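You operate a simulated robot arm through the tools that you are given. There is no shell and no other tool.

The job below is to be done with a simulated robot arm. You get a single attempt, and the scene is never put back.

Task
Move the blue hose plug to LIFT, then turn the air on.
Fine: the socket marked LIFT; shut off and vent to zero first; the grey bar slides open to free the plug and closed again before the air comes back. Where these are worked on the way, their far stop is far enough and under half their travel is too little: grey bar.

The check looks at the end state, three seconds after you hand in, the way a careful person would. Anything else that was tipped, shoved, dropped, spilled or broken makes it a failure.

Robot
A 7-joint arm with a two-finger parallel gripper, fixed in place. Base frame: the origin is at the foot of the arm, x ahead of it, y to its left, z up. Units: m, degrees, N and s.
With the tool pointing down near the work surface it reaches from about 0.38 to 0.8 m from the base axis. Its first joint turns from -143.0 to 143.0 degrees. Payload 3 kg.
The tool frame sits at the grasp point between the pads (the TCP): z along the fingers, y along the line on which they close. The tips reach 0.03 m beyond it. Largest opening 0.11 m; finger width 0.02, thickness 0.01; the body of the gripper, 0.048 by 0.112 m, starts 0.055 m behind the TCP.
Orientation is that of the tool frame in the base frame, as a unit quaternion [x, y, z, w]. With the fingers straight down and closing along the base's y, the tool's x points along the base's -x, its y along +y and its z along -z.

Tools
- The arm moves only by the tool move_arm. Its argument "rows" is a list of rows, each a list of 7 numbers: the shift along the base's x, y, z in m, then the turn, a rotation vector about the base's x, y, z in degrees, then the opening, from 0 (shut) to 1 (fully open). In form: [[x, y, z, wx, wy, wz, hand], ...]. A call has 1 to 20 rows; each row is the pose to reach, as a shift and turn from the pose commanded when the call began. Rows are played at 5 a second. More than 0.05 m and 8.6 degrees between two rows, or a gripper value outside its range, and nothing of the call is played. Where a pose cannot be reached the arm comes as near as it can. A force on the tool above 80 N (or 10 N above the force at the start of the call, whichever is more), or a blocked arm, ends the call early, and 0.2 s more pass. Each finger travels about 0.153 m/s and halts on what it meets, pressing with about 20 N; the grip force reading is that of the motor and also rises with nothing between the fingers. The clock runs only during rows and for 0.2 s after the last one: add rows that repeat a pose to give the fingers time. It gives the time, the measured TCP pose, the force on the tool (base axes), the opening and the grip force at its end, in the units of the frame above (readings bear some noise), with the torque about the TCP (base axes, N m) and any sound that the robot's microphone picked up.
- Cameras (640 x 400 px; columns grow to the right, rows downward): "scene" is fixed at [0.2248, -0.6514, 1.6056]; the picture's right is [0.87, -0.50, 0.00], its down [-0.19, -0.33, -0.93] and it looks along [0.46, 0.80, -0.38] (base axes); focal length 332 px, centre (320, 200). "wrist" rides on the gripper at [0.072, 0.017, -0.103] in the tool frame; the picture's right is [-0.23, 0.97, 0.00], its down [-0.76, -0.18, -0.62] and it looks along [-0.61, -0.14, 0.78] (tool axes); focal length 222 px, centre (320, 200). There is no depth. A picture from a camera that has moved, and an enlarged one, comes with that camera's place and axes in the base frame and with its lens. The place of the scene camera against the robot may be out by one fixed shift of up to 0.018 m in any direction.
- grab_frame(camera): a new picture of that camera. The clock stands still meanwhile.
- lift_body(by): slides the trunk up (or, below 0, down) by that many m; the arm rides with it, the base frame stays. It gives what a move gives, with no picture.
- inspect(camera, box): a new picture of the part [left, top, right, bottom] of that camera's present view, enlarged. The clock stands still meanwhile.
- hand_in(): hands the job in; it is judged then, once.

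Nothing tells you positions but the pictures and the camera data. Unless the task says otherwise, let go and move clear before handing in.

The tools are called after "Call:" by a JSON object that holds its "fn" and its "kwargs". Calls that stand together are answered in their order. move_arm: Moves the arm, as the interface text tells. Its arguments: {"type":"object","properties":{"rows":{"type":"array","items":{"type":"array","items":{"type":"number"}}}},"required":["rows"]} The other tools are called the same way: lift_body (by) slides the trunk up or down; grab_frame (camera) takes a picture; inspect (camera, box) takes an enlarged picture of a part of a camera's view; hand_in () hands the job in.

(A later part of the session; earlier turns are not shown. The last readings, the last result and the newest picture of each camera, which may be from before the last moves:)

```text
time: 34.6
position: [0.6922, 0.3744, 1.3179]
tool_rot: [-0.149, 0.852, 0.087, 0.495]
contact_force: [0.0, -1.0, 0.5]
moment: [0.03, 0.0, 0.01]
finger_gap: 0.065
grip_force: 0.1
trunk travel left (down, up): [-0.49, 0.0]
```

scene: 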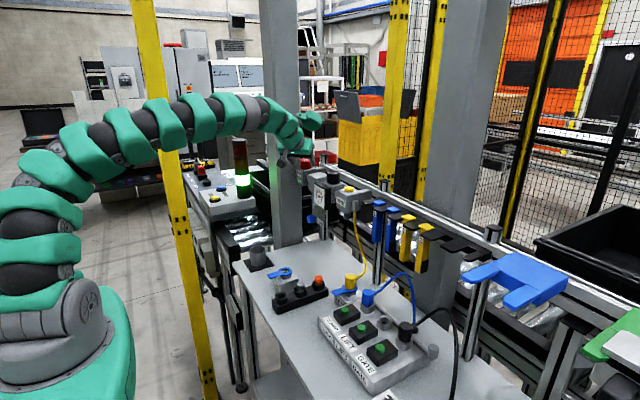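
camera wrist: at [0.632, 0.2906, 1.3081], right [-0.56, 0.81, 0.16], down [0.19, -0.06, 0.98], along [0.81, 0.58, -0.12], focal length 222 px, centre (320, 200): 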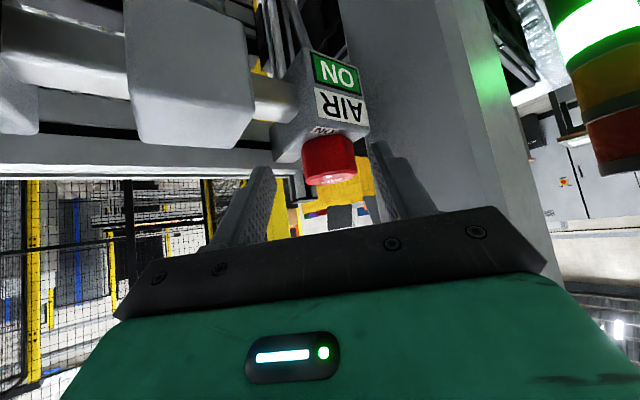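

Call:
{"fn": "move_arm", "kwargs": {"rows": [[0.0, -0.012, 0, 0, 0, 6, 0.59], [0.004, -0.02, -0.003, 0, 0, 12, 0.59], [0.012, -0.025, -0.008, 0, 0, 18, 0.59], [0.02, -0.027, -0.012, 0, 0, 24, 0.59], [0.03, -0.0266, -0.016, 0, 0, 30, 0.59], [0.03, -0.0266, -0.016, 0, 0, 30, 0.59]]}}

Call:
{"fn": "grab_frame", "kwargs": {"camera": "wrist"}}

```text
time: 36.0
position: [0.7159, 0.3479, 1.3016]
tool_rot: [-0.364, 0.785, 0.209, 0.454]
contact_force: [-0.6, -0.1, -0.3]
moment: [-0.02, -0.02, -0.02]
finger_gap: 0.0652
grip_force: 0.0
out of reach, approached as far as the arm can: row 1, 2, 5, 6
trunk travel left (down, up): [-0.49, 0.0]
```

```text
taken
camera wrist: at [0.6228, 0.2626, 1.2918], right [-0.67, 0.72, 0.19], down [0.03, -0.24, 0.97], along [0.74, 0.66, 0.14], focal length 222 px, centre (320, 200)
```

wrist: 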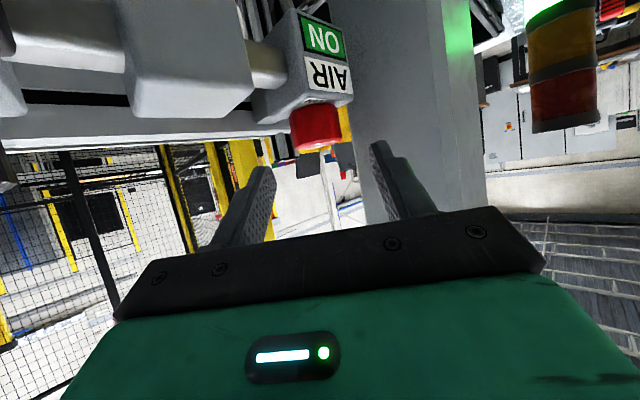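

Call:
{"fn": "move_arm", "kwargs": {"rows": [[0.006, 0.0, 0.0, 0, 0, 0, 0.59], [0.014, 0.01, -0.0075, 0, 0, 0, 0.59], [0.0227, 0.02, -0.015, 0, 0, 0, 0.59], [0.0227, 0.02, -0.015, 0, 0, 0, 0.59]]}}

```text
time: 37.0
position: [0.7125, 0.3601, 1.2962]
tool_rot: [-0.364, 0.785, 0.21, 0.455]
contact_force: [-0.1, 0.3, -0.4]
moment: [-0.03, 0.02, 0.0]
finger_gap: 0.0653
grip_force: 0.1
out of reach, approached as far as the arm can: row 1, 2, 3, 4
trunk travel left (down, up): [-0.49, 0.0]
```

Call:
{"fn": "inspect", "kwargs": {"camera": "scene", "box": [0, 40, 340, 400]}}

```text
1.11 times, centred on (170, 220) of scene
camera zoom: at [0.2248, -0.6514, 1.6056], right [0.87, -0.5, 0.0], down [-0.19, -0.33, -0.93], along [0.46, 0.8, -0.38], focal length 369 px, centre (487, 178)
```

zoom: 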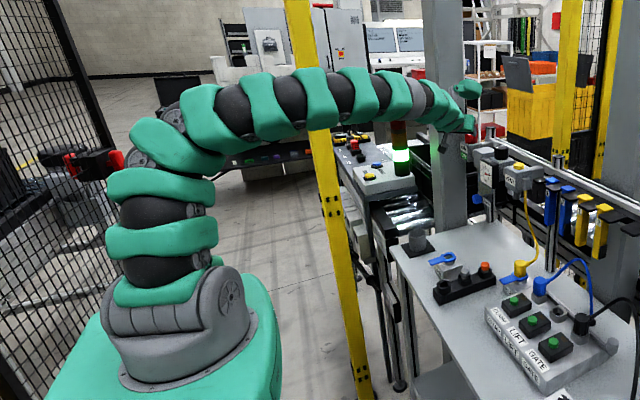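

Wide azimuths stay out of reach, so I'll use the range that works (about 5–28°) and ratchet the knob in short strokes. I return to the azimuth-20°, tilt-45° pre-grasp.

Call:
{"fn": "move_arm", "kwargs": {"rows": [[-0.008, 0.0, 0.01, -1.74, 2.53, -5.91, 0.59], [-0.01, 0.005, 0.018, -3.48, 5.05, -11.82, 0.59], [-0.006, 0.012, 0.0209, -5.21, 7.58, -17.74, 0.59], [0.0, 0.019, 0.0209, -6.95, 10.1, -23.65, 0.59], [0.005, 0.0252, 0.0209, -8.69, 12.63, -29.56, 0.59], [0.005, 0.0252, 0.0209, -8.69, 12.63, -29.56, 0.59]]}}

```text
time: 38.4
position: [0.7179, 0.3861, 1.3172]
tool_rot: [-0.161, 0.91, 0.067, 0.377]
contact_force: [0.1, 0.6, -1.2]
moment: [-0.03, 0.01, -0.05]
finger_gap: 0.0652
grip_force: 0.2
trunk travel left (down, up): [-0.49, 0.0]
```

Call:
{"fn": "move_arm", "kwargs": {"rows": [[0.012, 0.004, -0.0125, 0, 0, 0, 0.59], [0.024, 0.008, -0.025, 0, 0, 0, 0.59], [0.034, 0.012, -0.036, 0, 0, 0, 0.59], [0.04, 0.0138, -0.0425, 0, 0, 0, 0.59], [0.04, 0.0138, -0.0425, 0, 0, 0, 0.59]]}}

Call:
{"fn": "inspect", "kwargs": {"camera": "wrist", "box": [220, 50, 420, 210]}}

Call:
{"fn": "inspect", "kwargs": {"camera": "scene", "box": [270, 130, 370, 210]}}

```text
time: 39.6
position: [0.7563, 0.3985, 1.2754]
tool_rot: [-0.161, 0.91, 0.068, 0.377]
contact_force: [-0.7, 0.0, 1.3]
moment: [0.0, 0.0, 0.0]
finger_gap: 0.0648
grip_force: 0.1
trunk travel left (down, up): [-0.49, 0.0]
```

```text
2.50 times, centred on (320, 130) of wrist
camera zoom: at [0.6347, 0.3713, 1.2974], right [-0.18, 0.97, 0.16], down [0.15, -0.13, 0.98], along [0.97, 0.21, -0.12], focal length 555 px, centre (320, 375)
```

zoom: 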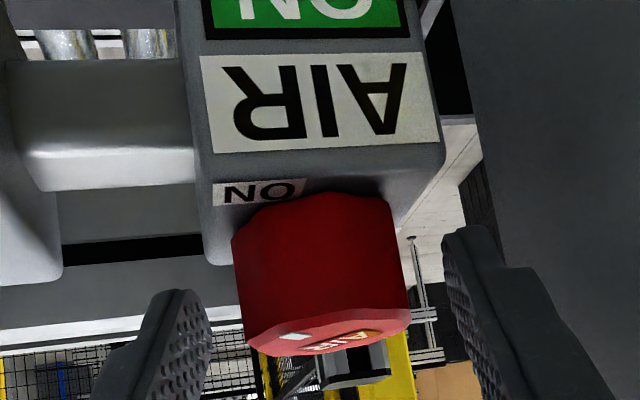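

```text
5.00 times, centred on (320, 170) of scene
camera zoom: at [0.2248, -0.6514, 1.6056], right [0.87, -0.5, 0.0], down [-0.19, -0.33, -0.93], along [0.46, 0.8, -0.38], focal length 1660 px, centre (320, 350)
```

zoom: 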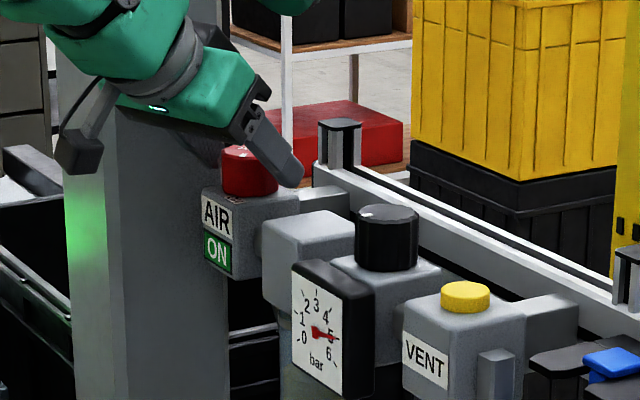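

The fingers straddle the knob nicely. I grip and try a 12° clockwise turn.

Call:
{"fn": "move_arm", "kwargs": {"rows": [[0, 0, 0, 0, 0, 0, 0], [0, 0, 0, 0, 0, 0, 0], [0, 0, 0, 0, 0, 0, 0], [-0.0002, 0.0006, 0, 0, 0, -3, 0], [-0.0004, 0.0012, 0, 0, 0, -6, 0], [-0.0006, 0.0019, 0, 0, 0, -9, 0], [-0.0007, 0.0025, 0, 0, 0, -12, 0], [-0.0007, 0.0025, 0, 0, 0, -12, 0]]}}

Call:
{"fn": "inspect", "kwargs": {"camera": "wrist", "box": [220, 50, 420, 210]}}

Call:
{"fn": "inspect", "kwargs": {"camera": "scene", "box": [290, 150, 350, 190]}}

```text
time: 41.4
position: [0.7543, 0.4023, 1.2747]
tool_rot: [-0.066, 0.922, 0.027, 0.381]
contact_force: [-2.3, 8.5, -6.4]
moment: [-0.59, -0.22, 0.12]
finger_gap: 0.0412
grip_force: 45.0
trunk travel left (down, up): [-0.49, 0.0]
```

```text
2.50 times, centred on (320, 130) of wrist
camera zoom: at [0.6305, 0.4017, 1.2975], right [0.02, 0.99, 0.16], down [0.12, -0.16, 0.98], along [0.99, 0.0, -0.13], focal length 555 px, centre (320, 375)
```

zoom: 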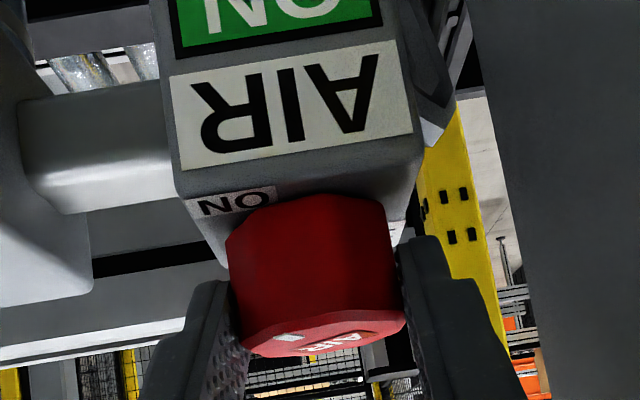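

```text
10.00 times, centred on (320, 170) of scene
camera zoom: at [0.2248, -0.6514, 1.6056], right [0.87, -0.5, 0.0], down [-0.19, -0.33, -0.93], along [0.46, 0.8, -0.38], focal length 3319 px, centre (320, 500)
```

zoom: 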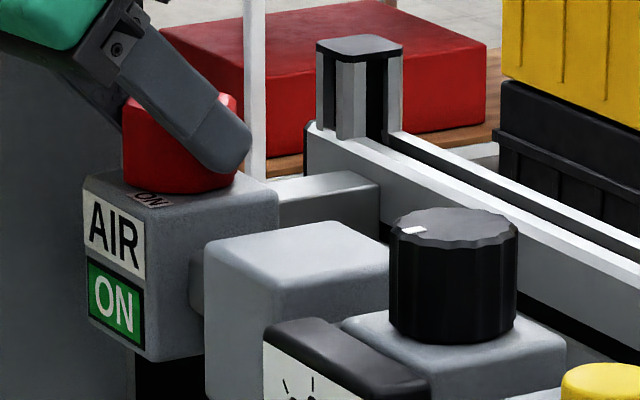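

The knob turned with the fingers (low torque), so clockwise is right. I now ratchet: finish this stroke, release, swing back to 28°, regrip, turn to 4°.

Call:
{"fn": "move_arm", "kwargs": {"rows": [[-0.0001, 0.0009, 0, 0, 0, -4, 0], [-0.0001, 0.0009, 0, 0, 0, -4, 0.59], [-0.0001, 0.0009, 0, 0, 0, -4, 0.59], [0.0001, -0.0004, 0, 0, 0, 2, 0.59], [0.0004, -0.0017, 0, 0, 0, 8, 0.59], [0.0008, -0.003, 0, 0, 0, 14, 0.59], [0.0014, -0.0042, 0, 0, 0, 20, 0.59], [0.0014, -0.0042, 0, 0, 0, 20, 0.59]]}}

Call:
{"fn": "inspect", "kwargs": {"camera": "wrist", "box": [220, 50, 420, 210]}}

```text
time: 43.2
position: [0.7581, 0.3962, 1.2766]
tool_rot: [-0.225, 0.896, 0.093, 0.371]
contact_force: [-0.3, -0.1, -0.2]
moment: [0.04, 0.0, 0.01]
finger_gap: 0.0649
grip_force: 0.0
trunk travel left (down, up): [-0.49, 0.0]
```

```text
2.50 times, centred on (320, 130) of wrist
camera zoom: at [0.6415, 0.3523, 1.2981], right [-0.32, 0.93, 0.16], down [0.17, -0.11, 0.98], along [0.93, 0.34, -0.12], focal length 555 px, centre (320, 375)
```

zoom: 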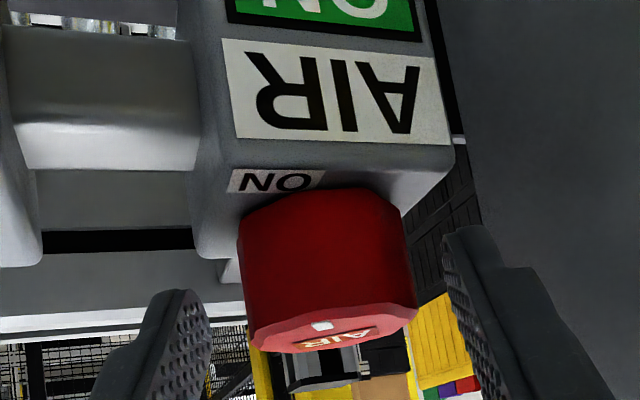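

Reach is good at 28° and the pointer has moved about 16–20° clockwise. I'll run two full ratchet strokes in one call.

Call:
{"fn": "move_arm", "kwargs": {"rows": [[-0.0003, 0.0012, 0, 0, 0, 0, 0], [-0.0003, 0.0012, 0, 0, 0, 0, 0], [-0.001, 0.003, 0, 0, 0, -8, 0], [-0.0015, 0.0046, 0, 0, 0, -16, 0], [-0.0018, 0.0062, 0, 0, 0, -24, 0], [-0.0018, 0.0062, 0, 0, 0, -24, 0], [-0.0018, 0.0062, 0, 0, 0, -24, 0.59], [-0.0015, 0.0046, 0, 0, 0, -16, 0.59], [-0.001, 0.003, 0, 0, 0, -8, 0.59], [-0.0003, 0.0012, 0, 0, 0, 0, 0.59], [-0.0003, 0.0012, 0, 0, 0, 0, 0], [-0.0003, 0.0012, 0, 0, 0, 0, 0], [-0.001, 0.003, 0, 0, 0, -8, 0], [-0.0015, 0.0046, 0, 0, 0, -16, 0], [-0.0018, 0.0062, 0, 0, 0, -24, 0], [-0.0018, 0.0062, 0, 0, 0, -24, 0], [-0.0018, 0.0062, 0, 0, 0, -24, 0.59], [-0.0015, 0.0046, 0, 0, 0, -16, 0.59], [-0.001, 0.003, 0, 0, 0, -8, 0.59], [-0.0003, 0.0012, 0, 0, 0, 0, 0.59]]}}

Call:
{"fn": "inspect", "kwargs": {"camera": "wrist", "box": [220, 50, 420, 210]}}

Call:
{"fn": "inspect", "kwargs": {"camera": "scene", "box": [290, 150, 350, 190]}}

```text
time: 47.4
position: [0.7584, 0.3983, 1.2758]
tool_rot: [-0.226, 0.896, 0.094, 0.37]
contact_force: [-0.4, -1.9, 0.3]
moment: [0.02, 0.0, -0.02]
finger_gap: 0.0652
grip_force: 0.0
trunk travel left (down, up): [-0.49, 0.0]
```

```text
2.50 times, centred on (320, 130) of wrist
camera zoom: at [0.6406, 0.3539, 1.2979], right [-0.32, 0.93, 0.16], down [0.17, -0.11, 0.98], along [0.93, 0.34, -0.12], focal length 555 px, centre (320, 375)
```

zoom: 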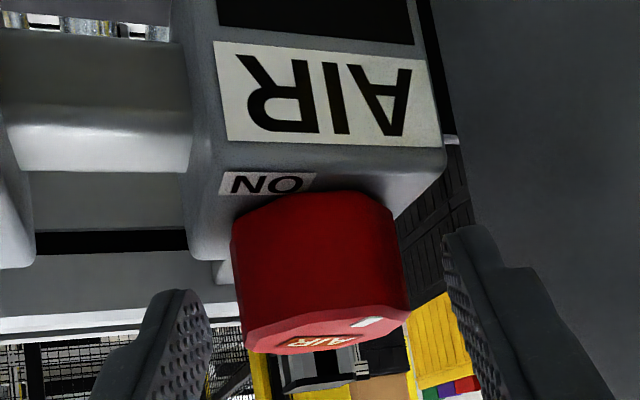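

```text
10.00 times, centred on (320, 170) of scene
camera zoom: at [0.2248, -0.6514, 1.6056], right [0.87, -0.5, 0.0], down [-0.19, -0.33, -0.93], along [0.46, 0.8, -0.38], focal length 3319 px, centre (320, 500)
```

zoom: 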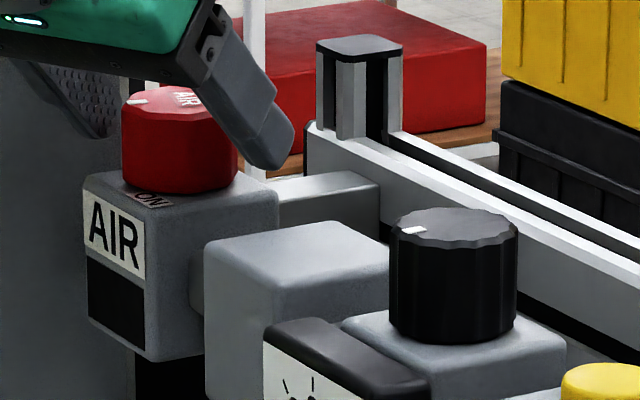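

The green ON flag has gone dark and the pointer is clearly on its way. Two more strokes.

Call:
{"fn": "move_arm", "kwargs": {"rows": [[0, 0, 0, 0, 0, 0, 0], [0, 0, 0, 0, 0, 0, 0], [-0.0007, 0.0018, 0, 0, 0, -8, 0], [-0.0012, 0.0034, 0, 0, 0, -16, 0], [-0.0015, 0.005, 0, 0, 0, -24, 0], [-0.0015, 0.005, 0, 0, 0, -24, 0], [-0.0015, 0.005, 0, 0, 0, -24, 0.59], [-0.0012, 0.0034, 0, 0, 0, -16, 0.59], [-0.0007, 0.0018, 0, 0, 0, -8, 0.59], [0, 0, 0, 0, 0, 0, 0.59], [0, 0, 0, 0, 0, 0, 0], [0, 0, 0, 0, 0, 0, 0], [-0.0007, 0.0018, 0, 0, 0, -8, 0], [-0.0012, 0.0034, 0, 0, 0, -16, 0], [-0.0015, 0.005, 0, 0, 0, -24, 0], [-0.0015, 0.005, 0, 0, 0, -24, 0], [-0.0015, 0.005, 0, 0, 0, -24, 0.59], [-0.0012, 0.0034, 0, 0, 0, -16, 0.59], [-0.0007, 0.0018, 0, 0, 0, -8, 0.59], [0, 0, 0, 0, 0, 0, 0.59]]}}

Call:
{"fn": "inspect", "kwargs": {"camera": "wrist", "box": [220, 50, 420, 210]}}

Call:
{"fn": "inspect", "kwargs": {"camera": "scene", "box": [290, 150, 350, 190]}}

```text
time: 51.6
position: [0.757, 0.3987, 1.2761]
tool_rot: [-0.225, 0.896, 0.092, 0.371]
contact_force: [-0.2, 0.0, 0.2]
moment: [-0.02, 0.01, -0.01]
finger_gap: 0.0651
grip_force: 0.1
trunk travel left (down, up): [-0.49, 0.0]
```

```text
2.50 times, centred on (320, 130) of wrist
camera zoom: at [0.64, 0.3537, 1.298], right [-0.32, 0.93, 0.16], down [0.17, -0.11, 0.98], along [0.93, 0.34, -0.12], focal length 555 px, centre (320, 375)
```

zoom: 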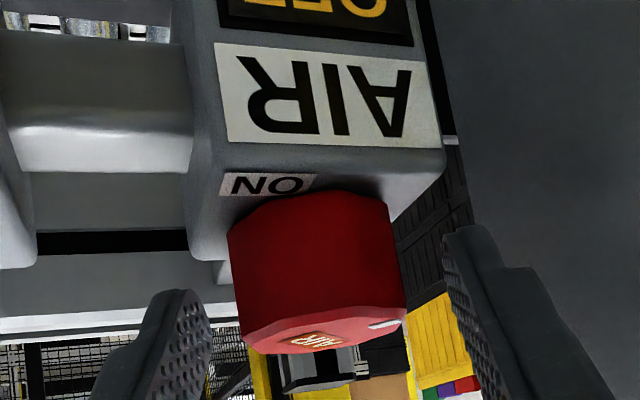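

```text
10.00 times, centred on (320, 170) of scene
camera zoom: at [0.2248, -0.6514, 1.6056], right [0.87, -0.5, 0.0], down [-0.19, -0.33, -0.93], along [0.46, 0.8, -0.38], focal length 3319 px, centre (320, 500)
```

zoom: 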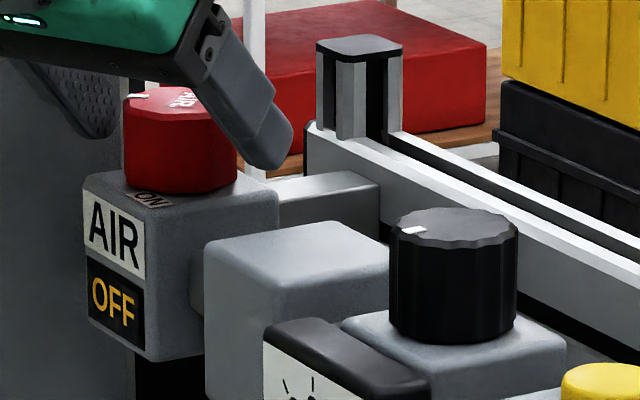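

The flag now reads OFF and the knob has run to its stop. I withdraw and check the gauge and VENT button.

Call:
{"fn": "move_arm", "kwargs": {"rows": [[-0.0125, -0.0066, 0.014, 0, 0, 0, 0.59], [-0.025, -0.0133, 0.028, 0, 0, 0, 0.59], [-0.0437, -0.0232, 0.0495, 0, 0, 0, 0.59], [-0.06, -0.045, 0.06, 0, 0, 0, 0.59], [-0.08, -0.07, 0.06, 0, 0, -5, 0.3], [-0.1, -0.1, 0.06, 0, 0, -10, 0], [-0.1, -0.1, 0.06, 0, 0, -10, 0]]}}

Call:
{"fn": "grab_frame", "kwargs": {"camera": "wrist"}}

Call:
{"fn": "inspect", "kwargs": {"camera": "scene", "box": [290, 150, 410, 230]}}

```text
time: 53.2
position: [0.6573, 0.2985, 1.3356]
tool_rot: [-0.146, 0.913, 0.061, 0.377]
contact_force: [-0.3, 0.1, -0.9]
moment: [0.03, 0.01, 0.01]
finger_gap: 0.0
grip_force: 20.3
trunk travel left (down, up): [-0.49, 0.0]
```

```text
taken
camera wrist: at [0.5339, 0.2747, 1.3581], right [-0.15, 0.98, 0.16], down [0.15, -0.14, 0.98], along [0.98, 0.17, -0.12], focal length 222 px, centre (320, 200)
```

wrist: 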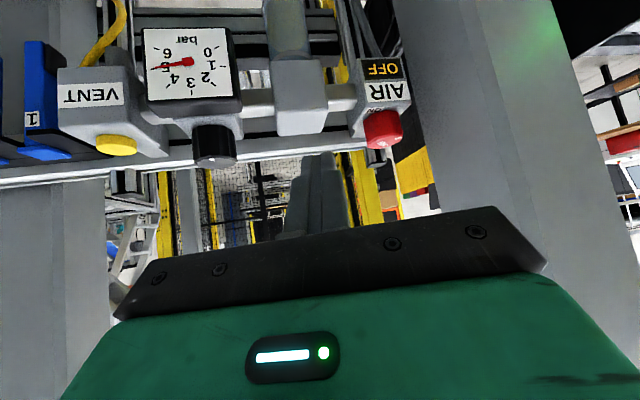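

```text
5.00 times, centred on (350, 190) of scene
camera zoom: at [0.2248, -0.6514, 1.6056], right [0.87, -0.5, 0.0], down [-0.19, -0.33, -0.93], along [0.46, 0.8, -0.38], focal length 1660 px, centre (170, 250)
```

zoom: 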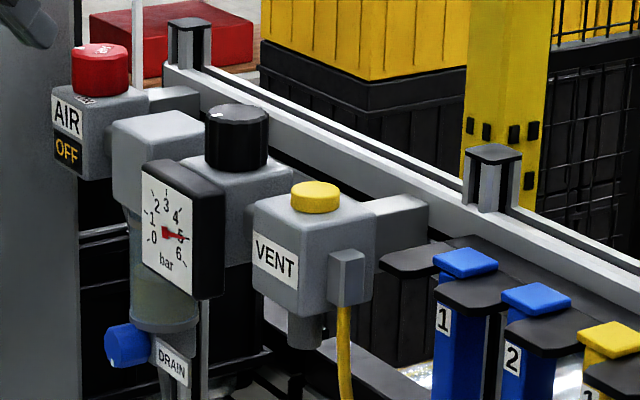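

Gauge still 5 bar, air shut. The VENT button is about (0.774, 0.124, 1.249). I bring the closed fingertips to just above it.

Call:
{"fn": "move_arm", "kwargs": {"rows": [[0.005, -0.037, 0, 0, 0, -3, 0], [0.01, -0.074, 0, 0, 0, -6, 0], [0.016, -0.111, 0, 0, 0, -9, 0], [0.0227, -0.1485, 0, 0, 0, -9, 0], [0.045, -0.17, 0, 0, 0, -9, 0], [0.07, -0.1767, 0, 0, 0, -9, 0], [0.07, -0.1767, 0, 0, 0, -9, 0]]}}

Call:
{"fn": "grab_frame", "kwargs": {"camera": "wrist"}}

Call:
{"fn": "inspect", "kwargs": {"camera": "scene", "box": [290, 130, 410, 210]}}

```text
time: 54.8
position: [0.7301, 0.122, 1.3355]
tool_rot: [-0.074, 0.921, 0.031, 0.381]
contact_force: [0.4, 0.5, 0.1]
moment: [-0.06, -0.02, 0.0]
finger_gap: 0.0003
grip_force: 20.0
out of reach, approached as far as the arm can: row 1, 2, 3, 4, 5
trunk travel left (down, up): [-0.49, 0.0]
```

```text
taken
camera wrist: at [0.6044, 0.1186, 1.3576], right [0.0, 0.99, 0.16], down [0.13, -0.16, 0.98], along [0.99, 0.02, -0.12], focal length 222 px, centre (320, 200)
```

wrist: 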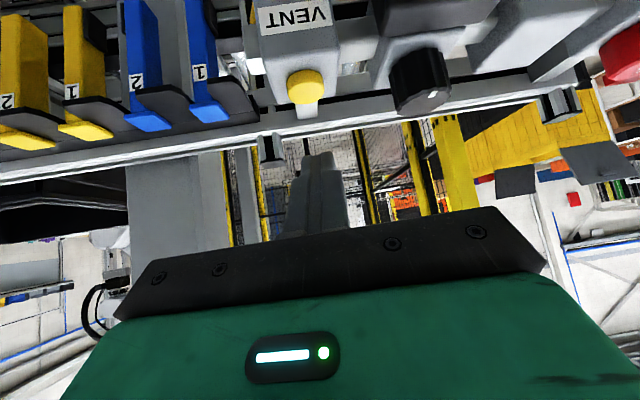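

```text
5.00 times, centred on (350, 170) of scene
camera zoom: at [0.2248, -0.6514, 1.6056], right [0.87, -0.5, 0.0], down [-0.19, -0.33, -0.93], along [0.46, 0.8, -0.38], focal length 1660 px, centre (170, 350)
```

zoom: 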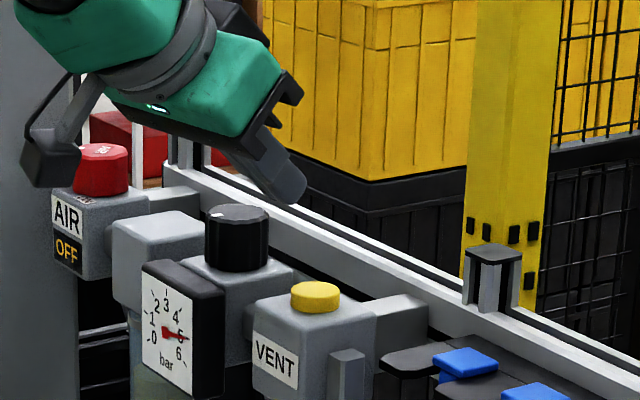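

The button is right ahead at y≈0.124. I move over it and press down in small steps.

Call:
{"fn": "move_arm", "kwargs": {"rows": [[0.015, 0.0005, -0.01, 0, 0, 0, 0], [0.03, 0.001, -0.0285, 0, 0, 0, 0], [0.03, 0.001, -0.04, 0, 0, 0, 0], [0.03, 0.001, -0.05, 0, 0, 0, 0], [0.03, 0.001, -0.055, 0, 0, 0, 0], [0.03, 0.001, -0.059, 0, 0, 0, 0], [0.03, 0.001, -0.062, 0, 0, 0, 0], [0.03, 0.001, -0.065, 0, 0, 0, 0], [0.03, 0.001, -0.065, 0, 0, 0, 0]]}}

Call:
{"fn": "inspect", "kwargs": {"camera": "scene", "box": [310, 160, 390, 220]}}

Call:
{"fn": "inspect", "kwargs": {"camera": "wrist", "box": [220, 30, 420, 210]}}

```text
time: 56.8
position: [0.7577, 0.1218, 1.2721]
tool_rot: [-0.074, 0.92, 0.031, 0.383]
contact_force: [1.8, 2.2, 17.9]
moment: [0.13, -0.28, 0.12]
finger_gap: 0.0001
grip_force: 20.3
trunk travel left (down, up): [-0.49, 0.0]
```

```text
6.67 times, centred on (350, 190) of scene
camera zoom: at [0.2248, -0.6514, 1.6056], right [0.87, -0.5, 0.0], down [-0.19, -0.33, -0.93], along [0.46, 0.8, -0.38], focal length 2213 px, centre (120, 267)
```

zoom: 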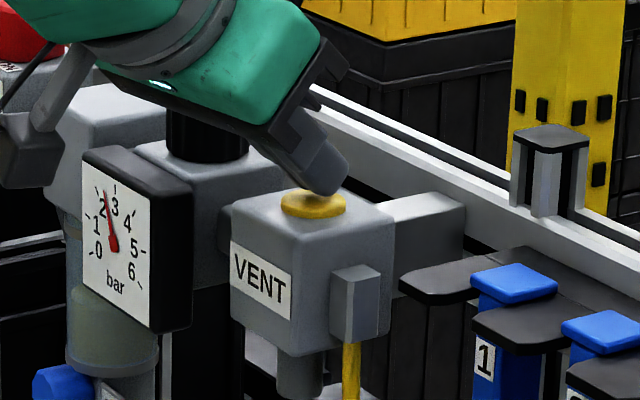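

```text
2.22 times, centred on (320, 120) of wrist
camera zoom: at [0.6321, 0.1189, 1.2944], right [0.0, 0.99, 0.16], down [0.12, -0.16, 0.98], along [0.99, 0.02, -0.12], focal length 494 px, centre (320, 378)
```

zoom: 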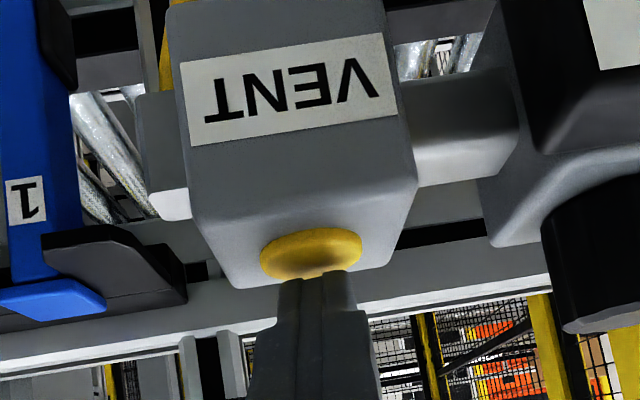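

The button is held down and the gauge has fallen to about 2 bar. I keep holding until it reads zero.

Call:
{"fn": "move_arm", "kwargs": {"rows": [[0, 0, 0, 0, 0, 0, 0], [0, 0, 0, 0, 0, 0, 0], [0, 0, 0, 0, 0, 0, 0], [0, 0, 0, 0, 0, 0, 0], [0, 0, 0, 0, 0, 0, 0], [0, 0, 0, 0, 0, 0, 0], [0, 0, 0, 0, 0, 0, 0], [0, 0, 0, 0, 0, 0, 0], [0, 0, 0, 0, 0, 0, 0], [0, 0, 0, 0, 0, 0, 0], [0, 0, 0, 0, 0, 0, 0], [0, 0, 0, 0, 0, 0, 0], [0, 0, 0, 0, 0, 0, 0], [0, 0, 0, 0, 0, 0, 0], [0, 0, 0, 0, 0, 0, 0], [0, 0, 0, 0, 0, 0, 0], [0, 0, 0, 0, 0, 0, 0], [0, 0, 0, 0, 0, 0, 0], [0, 0, 0, 0, 0, 0, 0], [0, 0, 0, 0, 0, 0, 0]]}}

Call:
{"fn": "inspect", "kwargs": {"camera": "scene", "box": [310, 160, 390, 220]}}

```text
time: 61.0
position: [0.7566, 0.1211, 1.2713]
tool_rot: [-0.073, 0.92, 0.031, 0.383]
contact_force: [6.2, 4.7, 25.5]
moment: [0.21, -0.51, 0.02]
finger_gap: 0.0001
grip_force: 20.2
trunk travel left (down, up): [-0.49, 0.0]
```

```text
6.67 times, centred on (350, 190) of scene
camera zoom: at [0.2248, -0.6514, 1.6056], right [0.87, -0.5, 0.0], down [-0.19, -0.33, -0.93], along [0.46, 0.8, -0.38], focal length 2213 px, centre (120, 267)
```

zoom: 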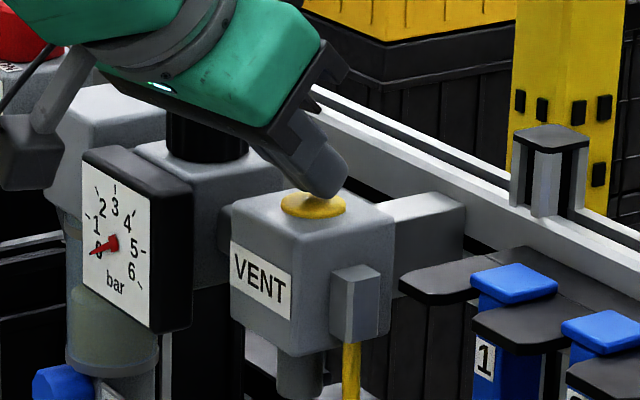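

The gauge is at zero. I hold a moment longer, then lift off and confirm that it stays there.

Call:
{"fn": "move_arm", "kwargs": {"rows": [[0, 0, 0, 0, 0, 0, 0], [0, 0, 0, 0, 0, 0, 0], [0, 0, 0, 0, 0, 0, 0], [0, 0, 0, 0, 0, 0, 0], [0, 0, 0, 0, 0, 0, 0], [0, 0, 0, 0, 0, 0, 0], [-0.002, 0, 0.02, 0, 0, 0, 0], [-0.005, 0, 0.045, 0, 0, 0, 0], [-0.02, 0, 0.07, 0, 0, 0, 0], [-0.05, 0, 0.09, 0, 0, 0, 0], [-0.08, 0, 0.09, 0, 0, 0, 0], [-0.08, 0, 0.09, 0, 0, 0, 0]]}}

Call:
{"fn": "inspect", "kwargs": {"camera": "scene", "box": [290, 150, 410, 230]}}

Call:
{"fn": "grab_frame", "kwargs": {"camera": "wrist"}}

```text
time: 63.6
position: [0.6934, 0.1247, 1.3706]
tool_rot: [-0.073, 0.922, 0.031, 0.38]
contact_force: [0.5, 0.3, 0.2]
moment: [0.02, -0.02, 0.02]
finger_gap: 0.0004
grip_force: 20.1
out of reach, approached as far as the arm can: row 11, 12
trunk travel left (down, up): [-0.49, 0.0]
```

```text
5.00 times, centred on (350, 190) of scene
camera zoom: at [0.2248, -0.6514, 1.6056], right [0.87, -0.5, 0.0], down [-0.19, -0.33, -0.93], along [0.46, 0.8, -0.38], focal length 1660 px, centre (170, 250)
```

zoom: 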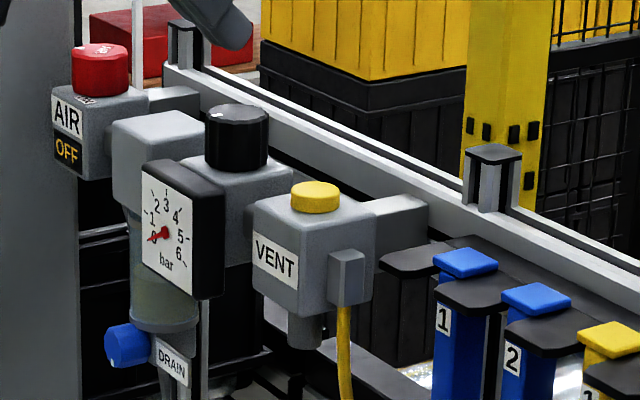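

```text
taken
camera wrist: at [0.5681, 0.1219, 1.3943], right [0.0, 0.99, 0.16], down [0.13, -0.16, 0.98], along [0.99, 0.02, -0.13], focal length 222 px, centre (320, 200)
```

wrist: 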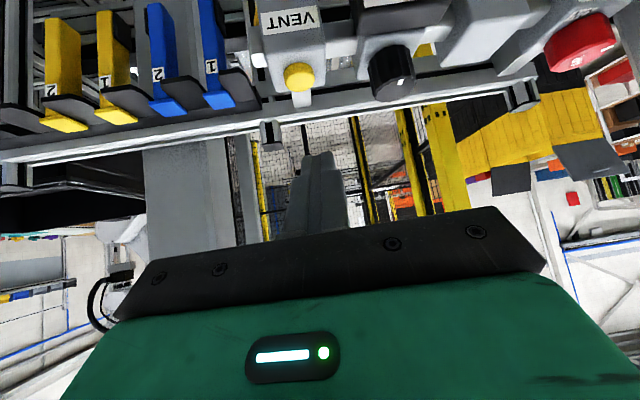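

Gauge reads 0 with AIR OFF and VENT released. Next is the grey bar: I turn the tool back to vertical and move over the manifold to look at it.

Call:
{"fn": "move_arm", "kwargs": {"rows": [[-0.005, -0.015, 0.0, -0.52, 6.4, -1.2, 0], [-0.02, -0.03, -0.01, -1.04, 12.8, -2.4, 0], [-0.045, -0.05, -0.03, -1.56, 19.2, -3.7, 0], [-0.07, -0.07, -0.05, -2.08, 25.5, -4.9, 0], [-0.095, -0.09, -0.07, -2.6, 31.9, -6.1, 0], [-0.12, -0.11, -0.09, -3.12, 38.3, -7.35, 0], [-0.145, -0.13, -0.11, -3.65, 44.7, -8.58, 0], [-0.17, -0.15, -0.13, -3.65, 44.7, -8.58, 0], [-0.17, -0.17, -0.14, -3.65, 44.7, -8.58, 0], [-0.17, -0.17, -0.14, -3.65, 44.7, -8.58, 0]]}}

Call:
{"fn": "grab_frame", "kwargs": {"camera": "wrist"}}

Call:
{"fn": "grab_frame", "kwargs": {"camera": "scene"}}

```text
time: 65.8
position: [0.5453, -0.0472, 1.2379]
tool_rot: [-0.001, 1.0, 0.001, 0.0]
contact_force: [0.6, -0.4, 0.9]
moment: [0.01, -0.03, 0.0]
finger_gap: 0.0001
grip_force: 20.0
out of reach, approached as far as the arm can: row 8, 9, 10
trunk travel left (down, up): [-0.49, 0.0]
```

```text
taken
camera wrist: at [0.4728, -0.031, 1.343], right [0.23, 0.97, 0.0], down [0.76, -0.18, 0.62], along [0.61, -0.14, -0.78], focal length 222 px, centre (320, 200)
```

wrist: 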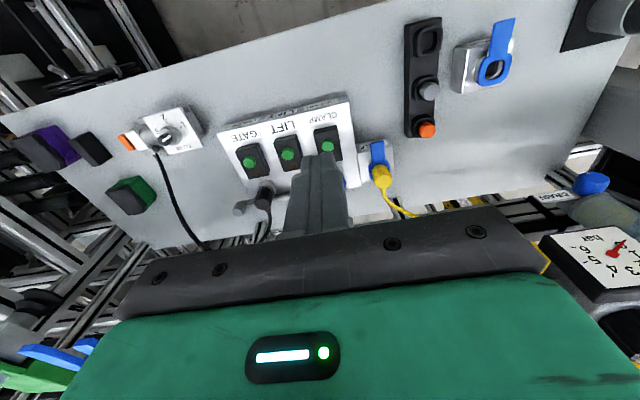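

```text
taken
```

scene: 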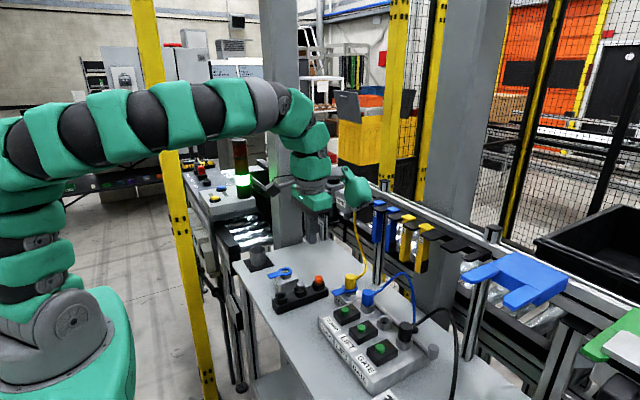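

Call:
{"fn": "inspect", "kwargs": {"camera": "wrist", "box": [200, 90, 420, 240]}}

Call:
{"fn": "inspect", "kwargs": {"camera": "scene", "box": [340, 280, 460, 370]}}

```text
2.67 times, centred on (310, 165) of wrist
camera zoom: at [0.4728, -0.031, 1.343], right [0.23, 0.97, 0.0], down [0.76, -0.18, 0.62], along [0.61, -0.14, -0.78], focal length 592 px, centre (347, 293)
```

zoom: 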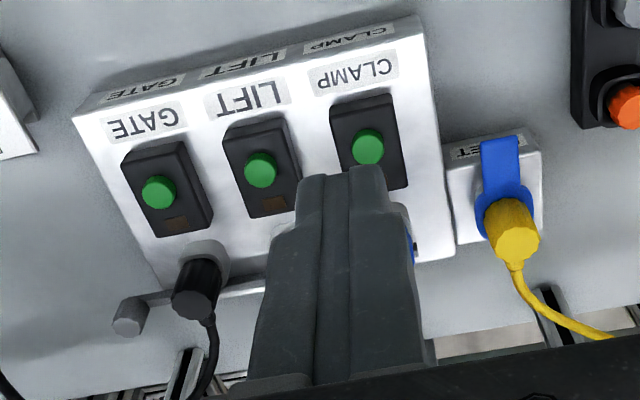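

```text
4.44 times, centred on (400, 325) of scene
camera zoom: at [0.2248, -0.6514, 1.6056], right [0.87, -0.5, 0.0], down [-0.19, -0.33, -0.93], along [0.46, 0.8, -0.38], focal length 1475 px, centre (-36, -356)
```

zoom: 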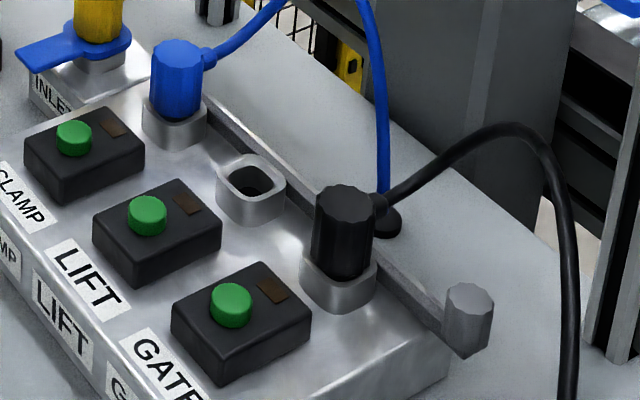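

The bar is a thin strip along the back of the sockets with a small vertical post-handle at its -y end. I move in for a closer look, keeping clear of the hanging tools beyond x≈0.78.

Call:
{"fn": "move_arm", "kwargs": {"rows": [[0.025, -0.02, -0.01, 0, 0, 0, 0.3], [0.05, -0.045, -0.02, 0, 0, 0, 0.6], [0.08, -0.07, -0.03, 0, 0, 0, 1], [0.11, -0.09, -0.04, 0, 0, 0, 1], [0.135, -0.11, -0.055, 0, 0, 0, 1], [0.155, -0.12, -0.07, 0, 0, 0, 1], [0.155, -0.12, -0.07, 0, 0, 0, 1]]}}

Call:
{"fn": "grab_frame", "kwargs": {"camera": "wrist"}}

```text
time: 67.5
position: [0.6784, -0.1513, 1.1788]
tool_rot: [-0.003, 1.0, -0.003, 0.018]
contact_force: [-2.4, 0.2, 32.7]
moment: [-1.05, -3.8, 0.01]
finger_gap: 0.1099
grip_force: 0.0
out of reach, approached as far as the arm can: row 5, 6, 7
trunk travel left (down, up): [-0.49, 0.0]
stopped in row 7: the force on the tool passed its limit at 83 N (the readings are from after the stop); the commanded pose is now the measured one
```

```text
taken
camera wrist: at [0.6032, -0.1335, 1.2791], right [0.22, 0.98, 0.0], down [0.74, -0.17, 0.65], along [0.63, -0.14, -0.76], focal length 222 px, centre (320, 200)
```

wrist: 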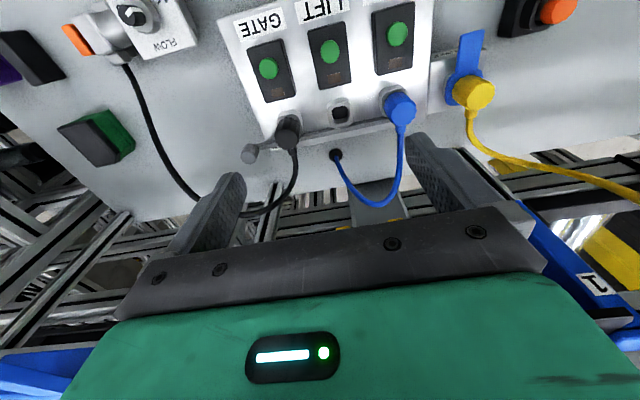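

Something on the hand's far side touched one of the hanging-tool hooks (contact at about x≈0.79, y≈-0.18). I look at it before backing off.

Call:
{"fn": "inspect", "kwargs": {"camera": "scene", "box": [300, 120, 480, 260]}}

Call:
{"fn": "grab_frame", "kwargs": {"camera": "scene"}}

```text
2.86 times, centred on (390, 190) of scene
camera zoom: at [0.2248, -0.6514, 1.6056], right [0.87, -0.5, 0.0], down [-0.19, -0.33, -0.93], along [0.46, 0.8, -0.38], focal length 948 px, centre (120, 229)
```

zoom: 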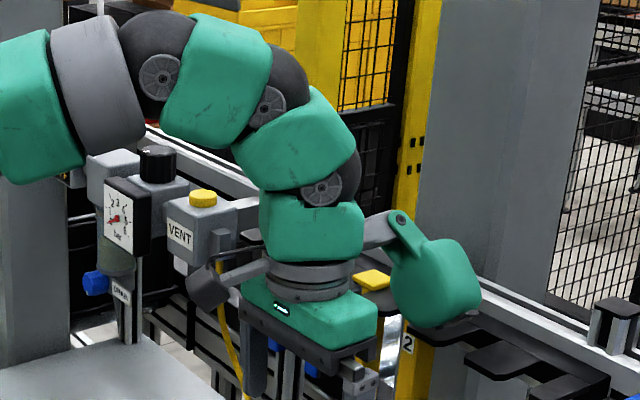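

```text
taken
```

scene: 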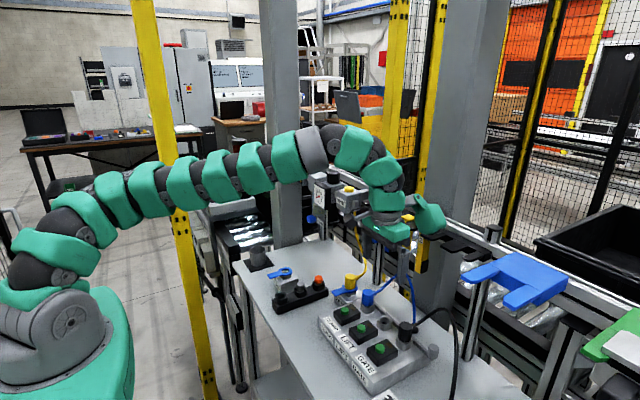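

A green paddle on the hand's far side (opposite the camera) rests on a hook of the tool rack. I lift straight up and pull back, and will use another roll for the bench work.

Call:
{"fn": "move_arm", "kwargs": {"rows": [[0, 0, 0.015, 0, 0, 0, 1], [-0.005, 0, 0.03, 0, 0, 0, 1], [-0.03, 0, 0.045, 0, 0, 0, 1], [-0.06, 0, 0.05, 0, 0, 0, 1], [-0.06, 0, 0.05, 0, 0, 0, 1]]}}

Call:
{"fn": "inspect", "kwargs": {"camera": "scene", "box": [350, 180, 490, 290]}}

Call:
{"fn": "grab_frame", "kwargs": {"camera": "wrist"}}

```text
time: 68.7
position: [0.6213, -0.1497, 1.2224]
tool_rot: [-0.003, 1.0, -0.003, 0.013]
contact_force: [0.9, 0.0, -0.9]
moment: [-0.03, 0.01, 0.0]
finger_gap: 0.1099
grip_force: 0.0
trunk travel left (down, up): [-0.49, 0.0]
```

```text
3.64 times, centred on (420, 235) of scene
camera zoom: at [0.2248, -0.6514, 1.6056], right [0.87, -0.5, 0.0], down [-0.19, -0.33, -0.93], along [0.46, 0.8, -0.38], focal length 1207 px, centre (-44, 73)
```

zoom: 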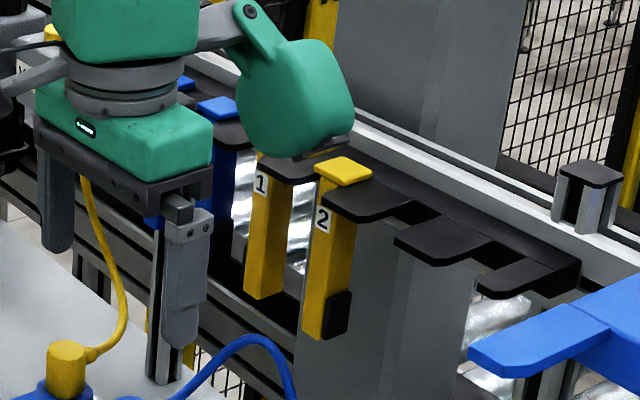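

```text
taken
camera wrist: at [0.5456, -0.1327, 1.3237], right [0.22, 0.98, 0.0], down [0.75, -0.17, 0.64], along [0.63, -0.14, -0.77], focal length 222 px, centre (320, 200)
```

wrist: 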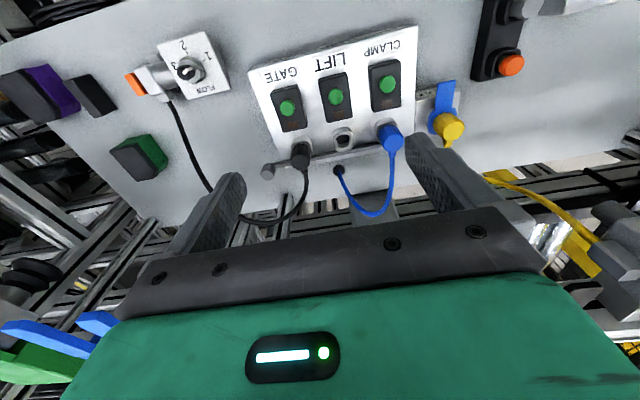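

Call:
{"fn": "inspect", "kwargs": {"camera": "wrist", "box": [240, 60, 440, 200]}}

Call:
{"fn": "inspect", "kwargs": {"camera": "wrist", "box": [90, 20, 330, 200]}}

```text
2.86 times, centred on (340, 130) of wrist
camera zoom: at [0.5456, -0.1327, 1.3237], right [0.22, 0.98, 0.0], down [0.75, -0.17, 0.64], along [0.63, -0.14, -0.77], focal length 635 px, centre (263, 400)
```

zoom: 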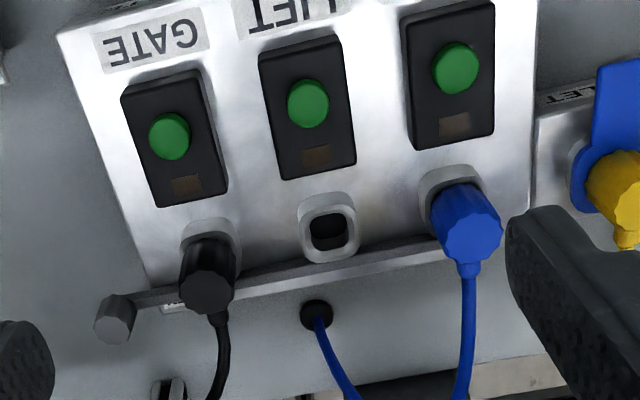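

```text
2.22 times, centred on (210, 110) of wrist
camera zoom: at [0.5456, -0.1327, 1.3237], right [0.22, 0.98, 0.0], down [0.75, -0.17, 0.64], along [0.63, -0.14, -0.77], focal length 494 px, centre (564, 400)
```

zoom: 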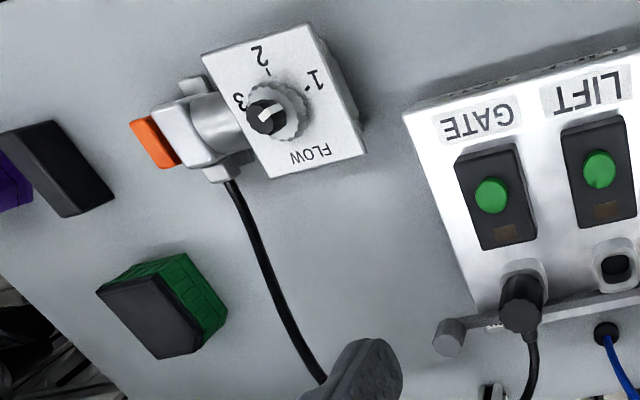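

The hand's paddle means I need the 180° roll for bench work (paddle toward me, camera toward the rack) plus a slight forward tilt. I rise clear first and then roll.

Call:
{"fn": "move_arm", "kwargs": {"rows": [[0.0, 0.01, 0.045, 0, 0, 0, 1], [-0.01, 0.02, 0.09, 0, 0, 0, 1], [-0.02, 0.035, 0.13, 0, 0, 0, 1], [-0.03, 0.05, 0.17, 0, 0, 0, 1], [-0.03, 0.05, 0.17, 0, 0, 8, 1], [-0.03, 0.05, 0.17, 0, 0, 16, 1], [-0.03, 0.05, 0.17, 0, 0, 24, 1], [-0.03, 0.05, 0.17, 0, 0, 32, 1], [-0.03, 0.05, 0.17, 0, 0, 40, 1], [-0.03, 0.05, 0.17, 0, 0, 48, 1], [-0.03, 0.05, 0.17, 0, 0, 56, 1], [-0.03, 0.05, 0.17, 0, 0, 64, 1], [-0.03, 0.05, 0.17, 0, 0, 72, 1], [-0.03, 0.05, 0.17, 0, 0, 80, 1], [-0.03, 0.05, 0.17, 0, 0, 88, 1], [-0.03, 0.05, 0.17, 0, 0, 88, 1]]}}

Call:
{"fn": "grab_frame", "kwargs": {"camera": "wrist"}}

```text
time: 72.1
position: [0.5899, -0.0997, 1.3941]
tool_rot: [-0.697, 0.717, 0.007, 0.01]
contact_force: [-0.3, -0.5, -0.1]
moment: [0.01, -0.01, 0.02]
finger_gap: 0.1101
grip_force: 0.1
trunk travel left (down, up): [-0.49, 0.0]
```

```text
taken
camera wrist: at [0.5708, -0.1751, 1.4958], right [-0.97, 0.25, 0.0], down [0.2, 0.74, 0.64], along [0.16, 0.62, -0.77], focal length 222 px, centre (320, 200)
```

wrist: 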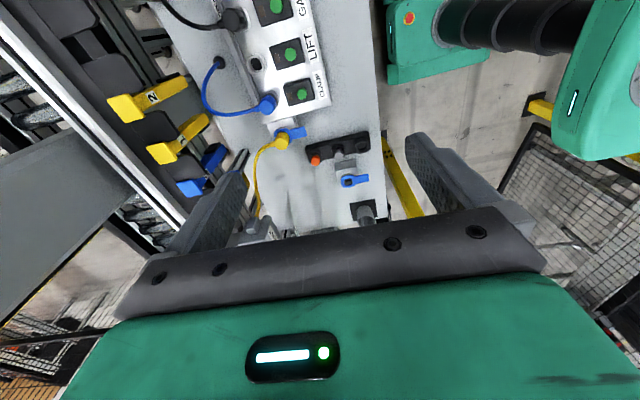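

Call:
{"fn": "inspect", "kwargs": {"camera": "wrist", "box": [90, 0, 340, 200]}}

Call:
{"fn": "move_arm", "kwargs": {"rows": [[0, 0, 0, 0, 0, 8, 1], [0, 0, 0, 0, 0, 16, 1], [0, 0, 0, 0, 0, 24, 1], [0, 0, 0, 0, 0, 32, 1], [0, 0, 0, 0, 0, 40, 1], [0, 0, 0, 0, 0, 48, 1], [0, 0, 0, 0, 0, 56, 1], [0, 0, 0, 0, 0, 64, 1], [0, 0, 0, 0, 0, 72, 1], [0, 0, 0, 0, 0, 80, 1], [0, 0, 0, 0, 0, 84, 1], [0, 0, 0, 0, 0, 84, 1]]}}

Call:
{"fn": "grab_frame", "kwargs": {"camera": "wrist"}}

```text
2.00 times, centred on (215, 100) of wrist
camera zoom: at [0.5708, -0.1751, 1.4958], right [-0.97, 0.25, 0.0], down [0.2, 0.74, 0.64], along [0.16, 0.62, -0.77], focal length 444 px, centre (530, 400)
```

zoom: 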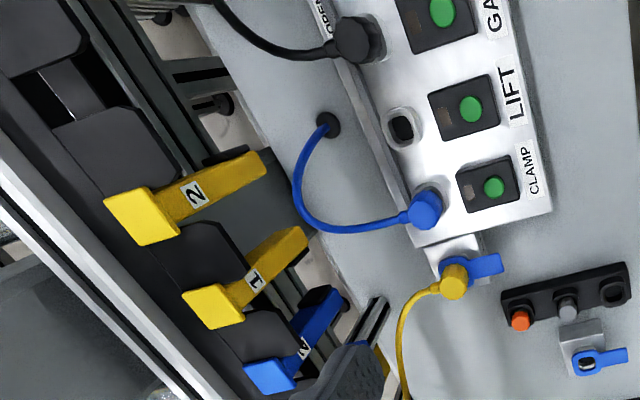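

```text
time: 74.7
position: [0.5534, -0.0812, 1.3912]
tool_rot: [0.996, -0.093, -0.013, -0.003]
contact_force: [-0.3, -0.4, 0.2]
moment: [0.01, 0.0, 0.0]
finger_gap: 0.1102
grip_force: 0.0
out of reach, approached as far as the arm can: row 9, 10, 11, 12
trunk travel left (down, up): [-0.49, 0.0]
```

```text
taken
camera wrist: at [0.6245, -0.1112, 1.4933], right [-0.4, -0.92, 0.0], down [-0.7, 0.31, 0.64], along [-0.59, 0.26, -0.77], focal length 222 px, centre (320, 200)
```

wrist: 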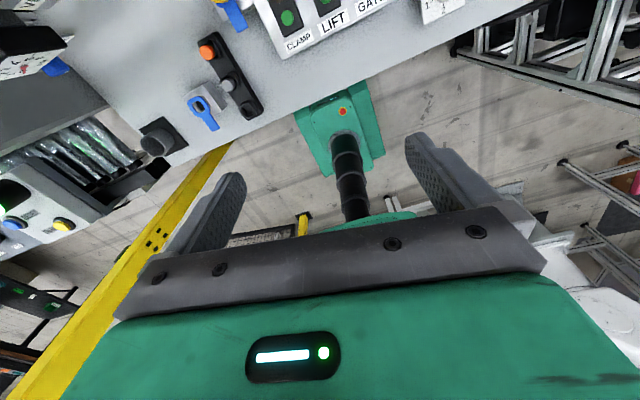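

The roll gets to about 170°, which is enough. I lower the trunk by 0.2 m so that bench-level poses are comfortable.

Call:
{"fn": "lift_body", "kwargs": {"by": -0.2}}

Call:
{"fn": "grab_frame", "kwargs": {"camera": "scene"}}

```text
time: 76.9
position: [0.5532, -0.0806, 1.1906]
tool_rot: [0.996, -0.093, -0.012, -0.003]
contact_force: [0.1, -0.2, -0.5]
moment: [-0.01, 0.04, 0.03]
finger_gap: 0.11
grip_force: 0.1
trunk travel left (down, up): [-0.29, 0.2]
```

```text
taken
```

scene: 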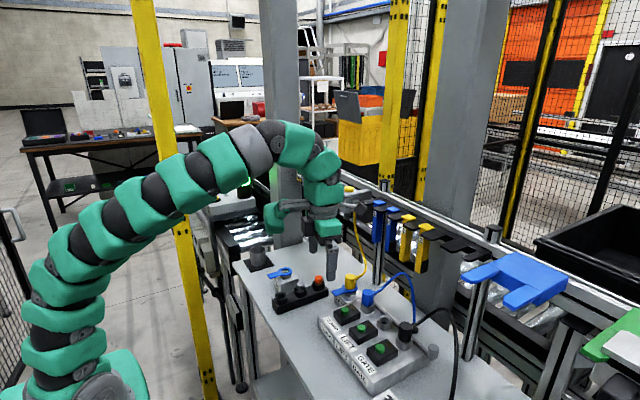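

Call:
{"fn": "move_arm", "kwargs": {"rows": [[0.02, -0.014, -0.018, -0.9, -3.8, -0.87, 1], [0.042, -0.028, -0.036, -1.8, -7.6, -1.73, 1], [0.064, -0.042, -0.054, -2.7, -11.3, -2.6, 1], [0.086, -0.056, -0.072, -3.6, -15.1, -3.46, 1], [0.107, -0.07, -0.09, -4.5, -18.9, -4.33, 1], [0.107, -0.07, -0.09, -4.5, -18.9, -4.33, 1]]}}

Call:
{"fn": "grab_frame", "kwargs": {"camera": "wrist"}}

Call:
{"fn": "grab_frame", "kwargs": {"camera": "scene"}}

```text
time: 78.3
position: [0.6605, -0.1505, 1.1027]
tool_rot: [0.979, -0.129, 0.156, 0.02]
contact_force: [0.7, -0.6, -0.1]
moment: [-0.01, 0.02, -0.02]
finger_gap: 0.1102
grip_force: 0.1
trunk travel left (down, up): [-0.29, 0.2]
```

```text
taken
camera wrist: at [0.6918, -0.1762, 1.2241], right [-0.46, -0.88, -0.07], down [-0.84, 0.41, 0.36], along [-0.29, 0.22, -0.93], focal length 222 px, centre (320, 200)
```

wrist: 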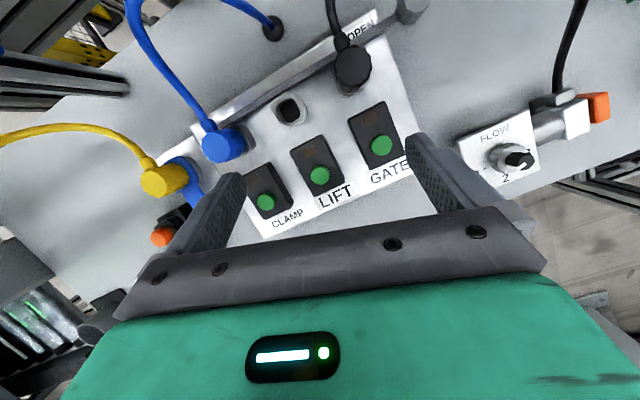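

```text
taken
```

scene: 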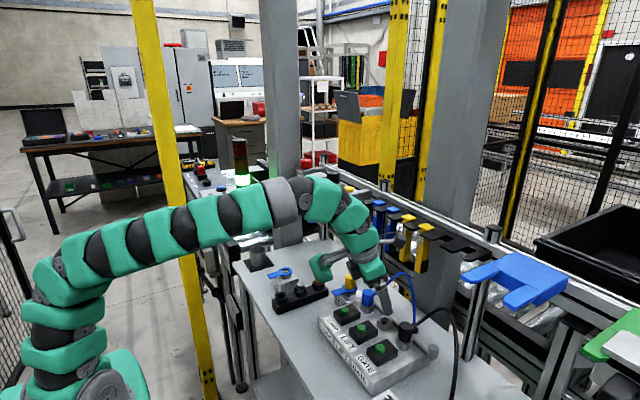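

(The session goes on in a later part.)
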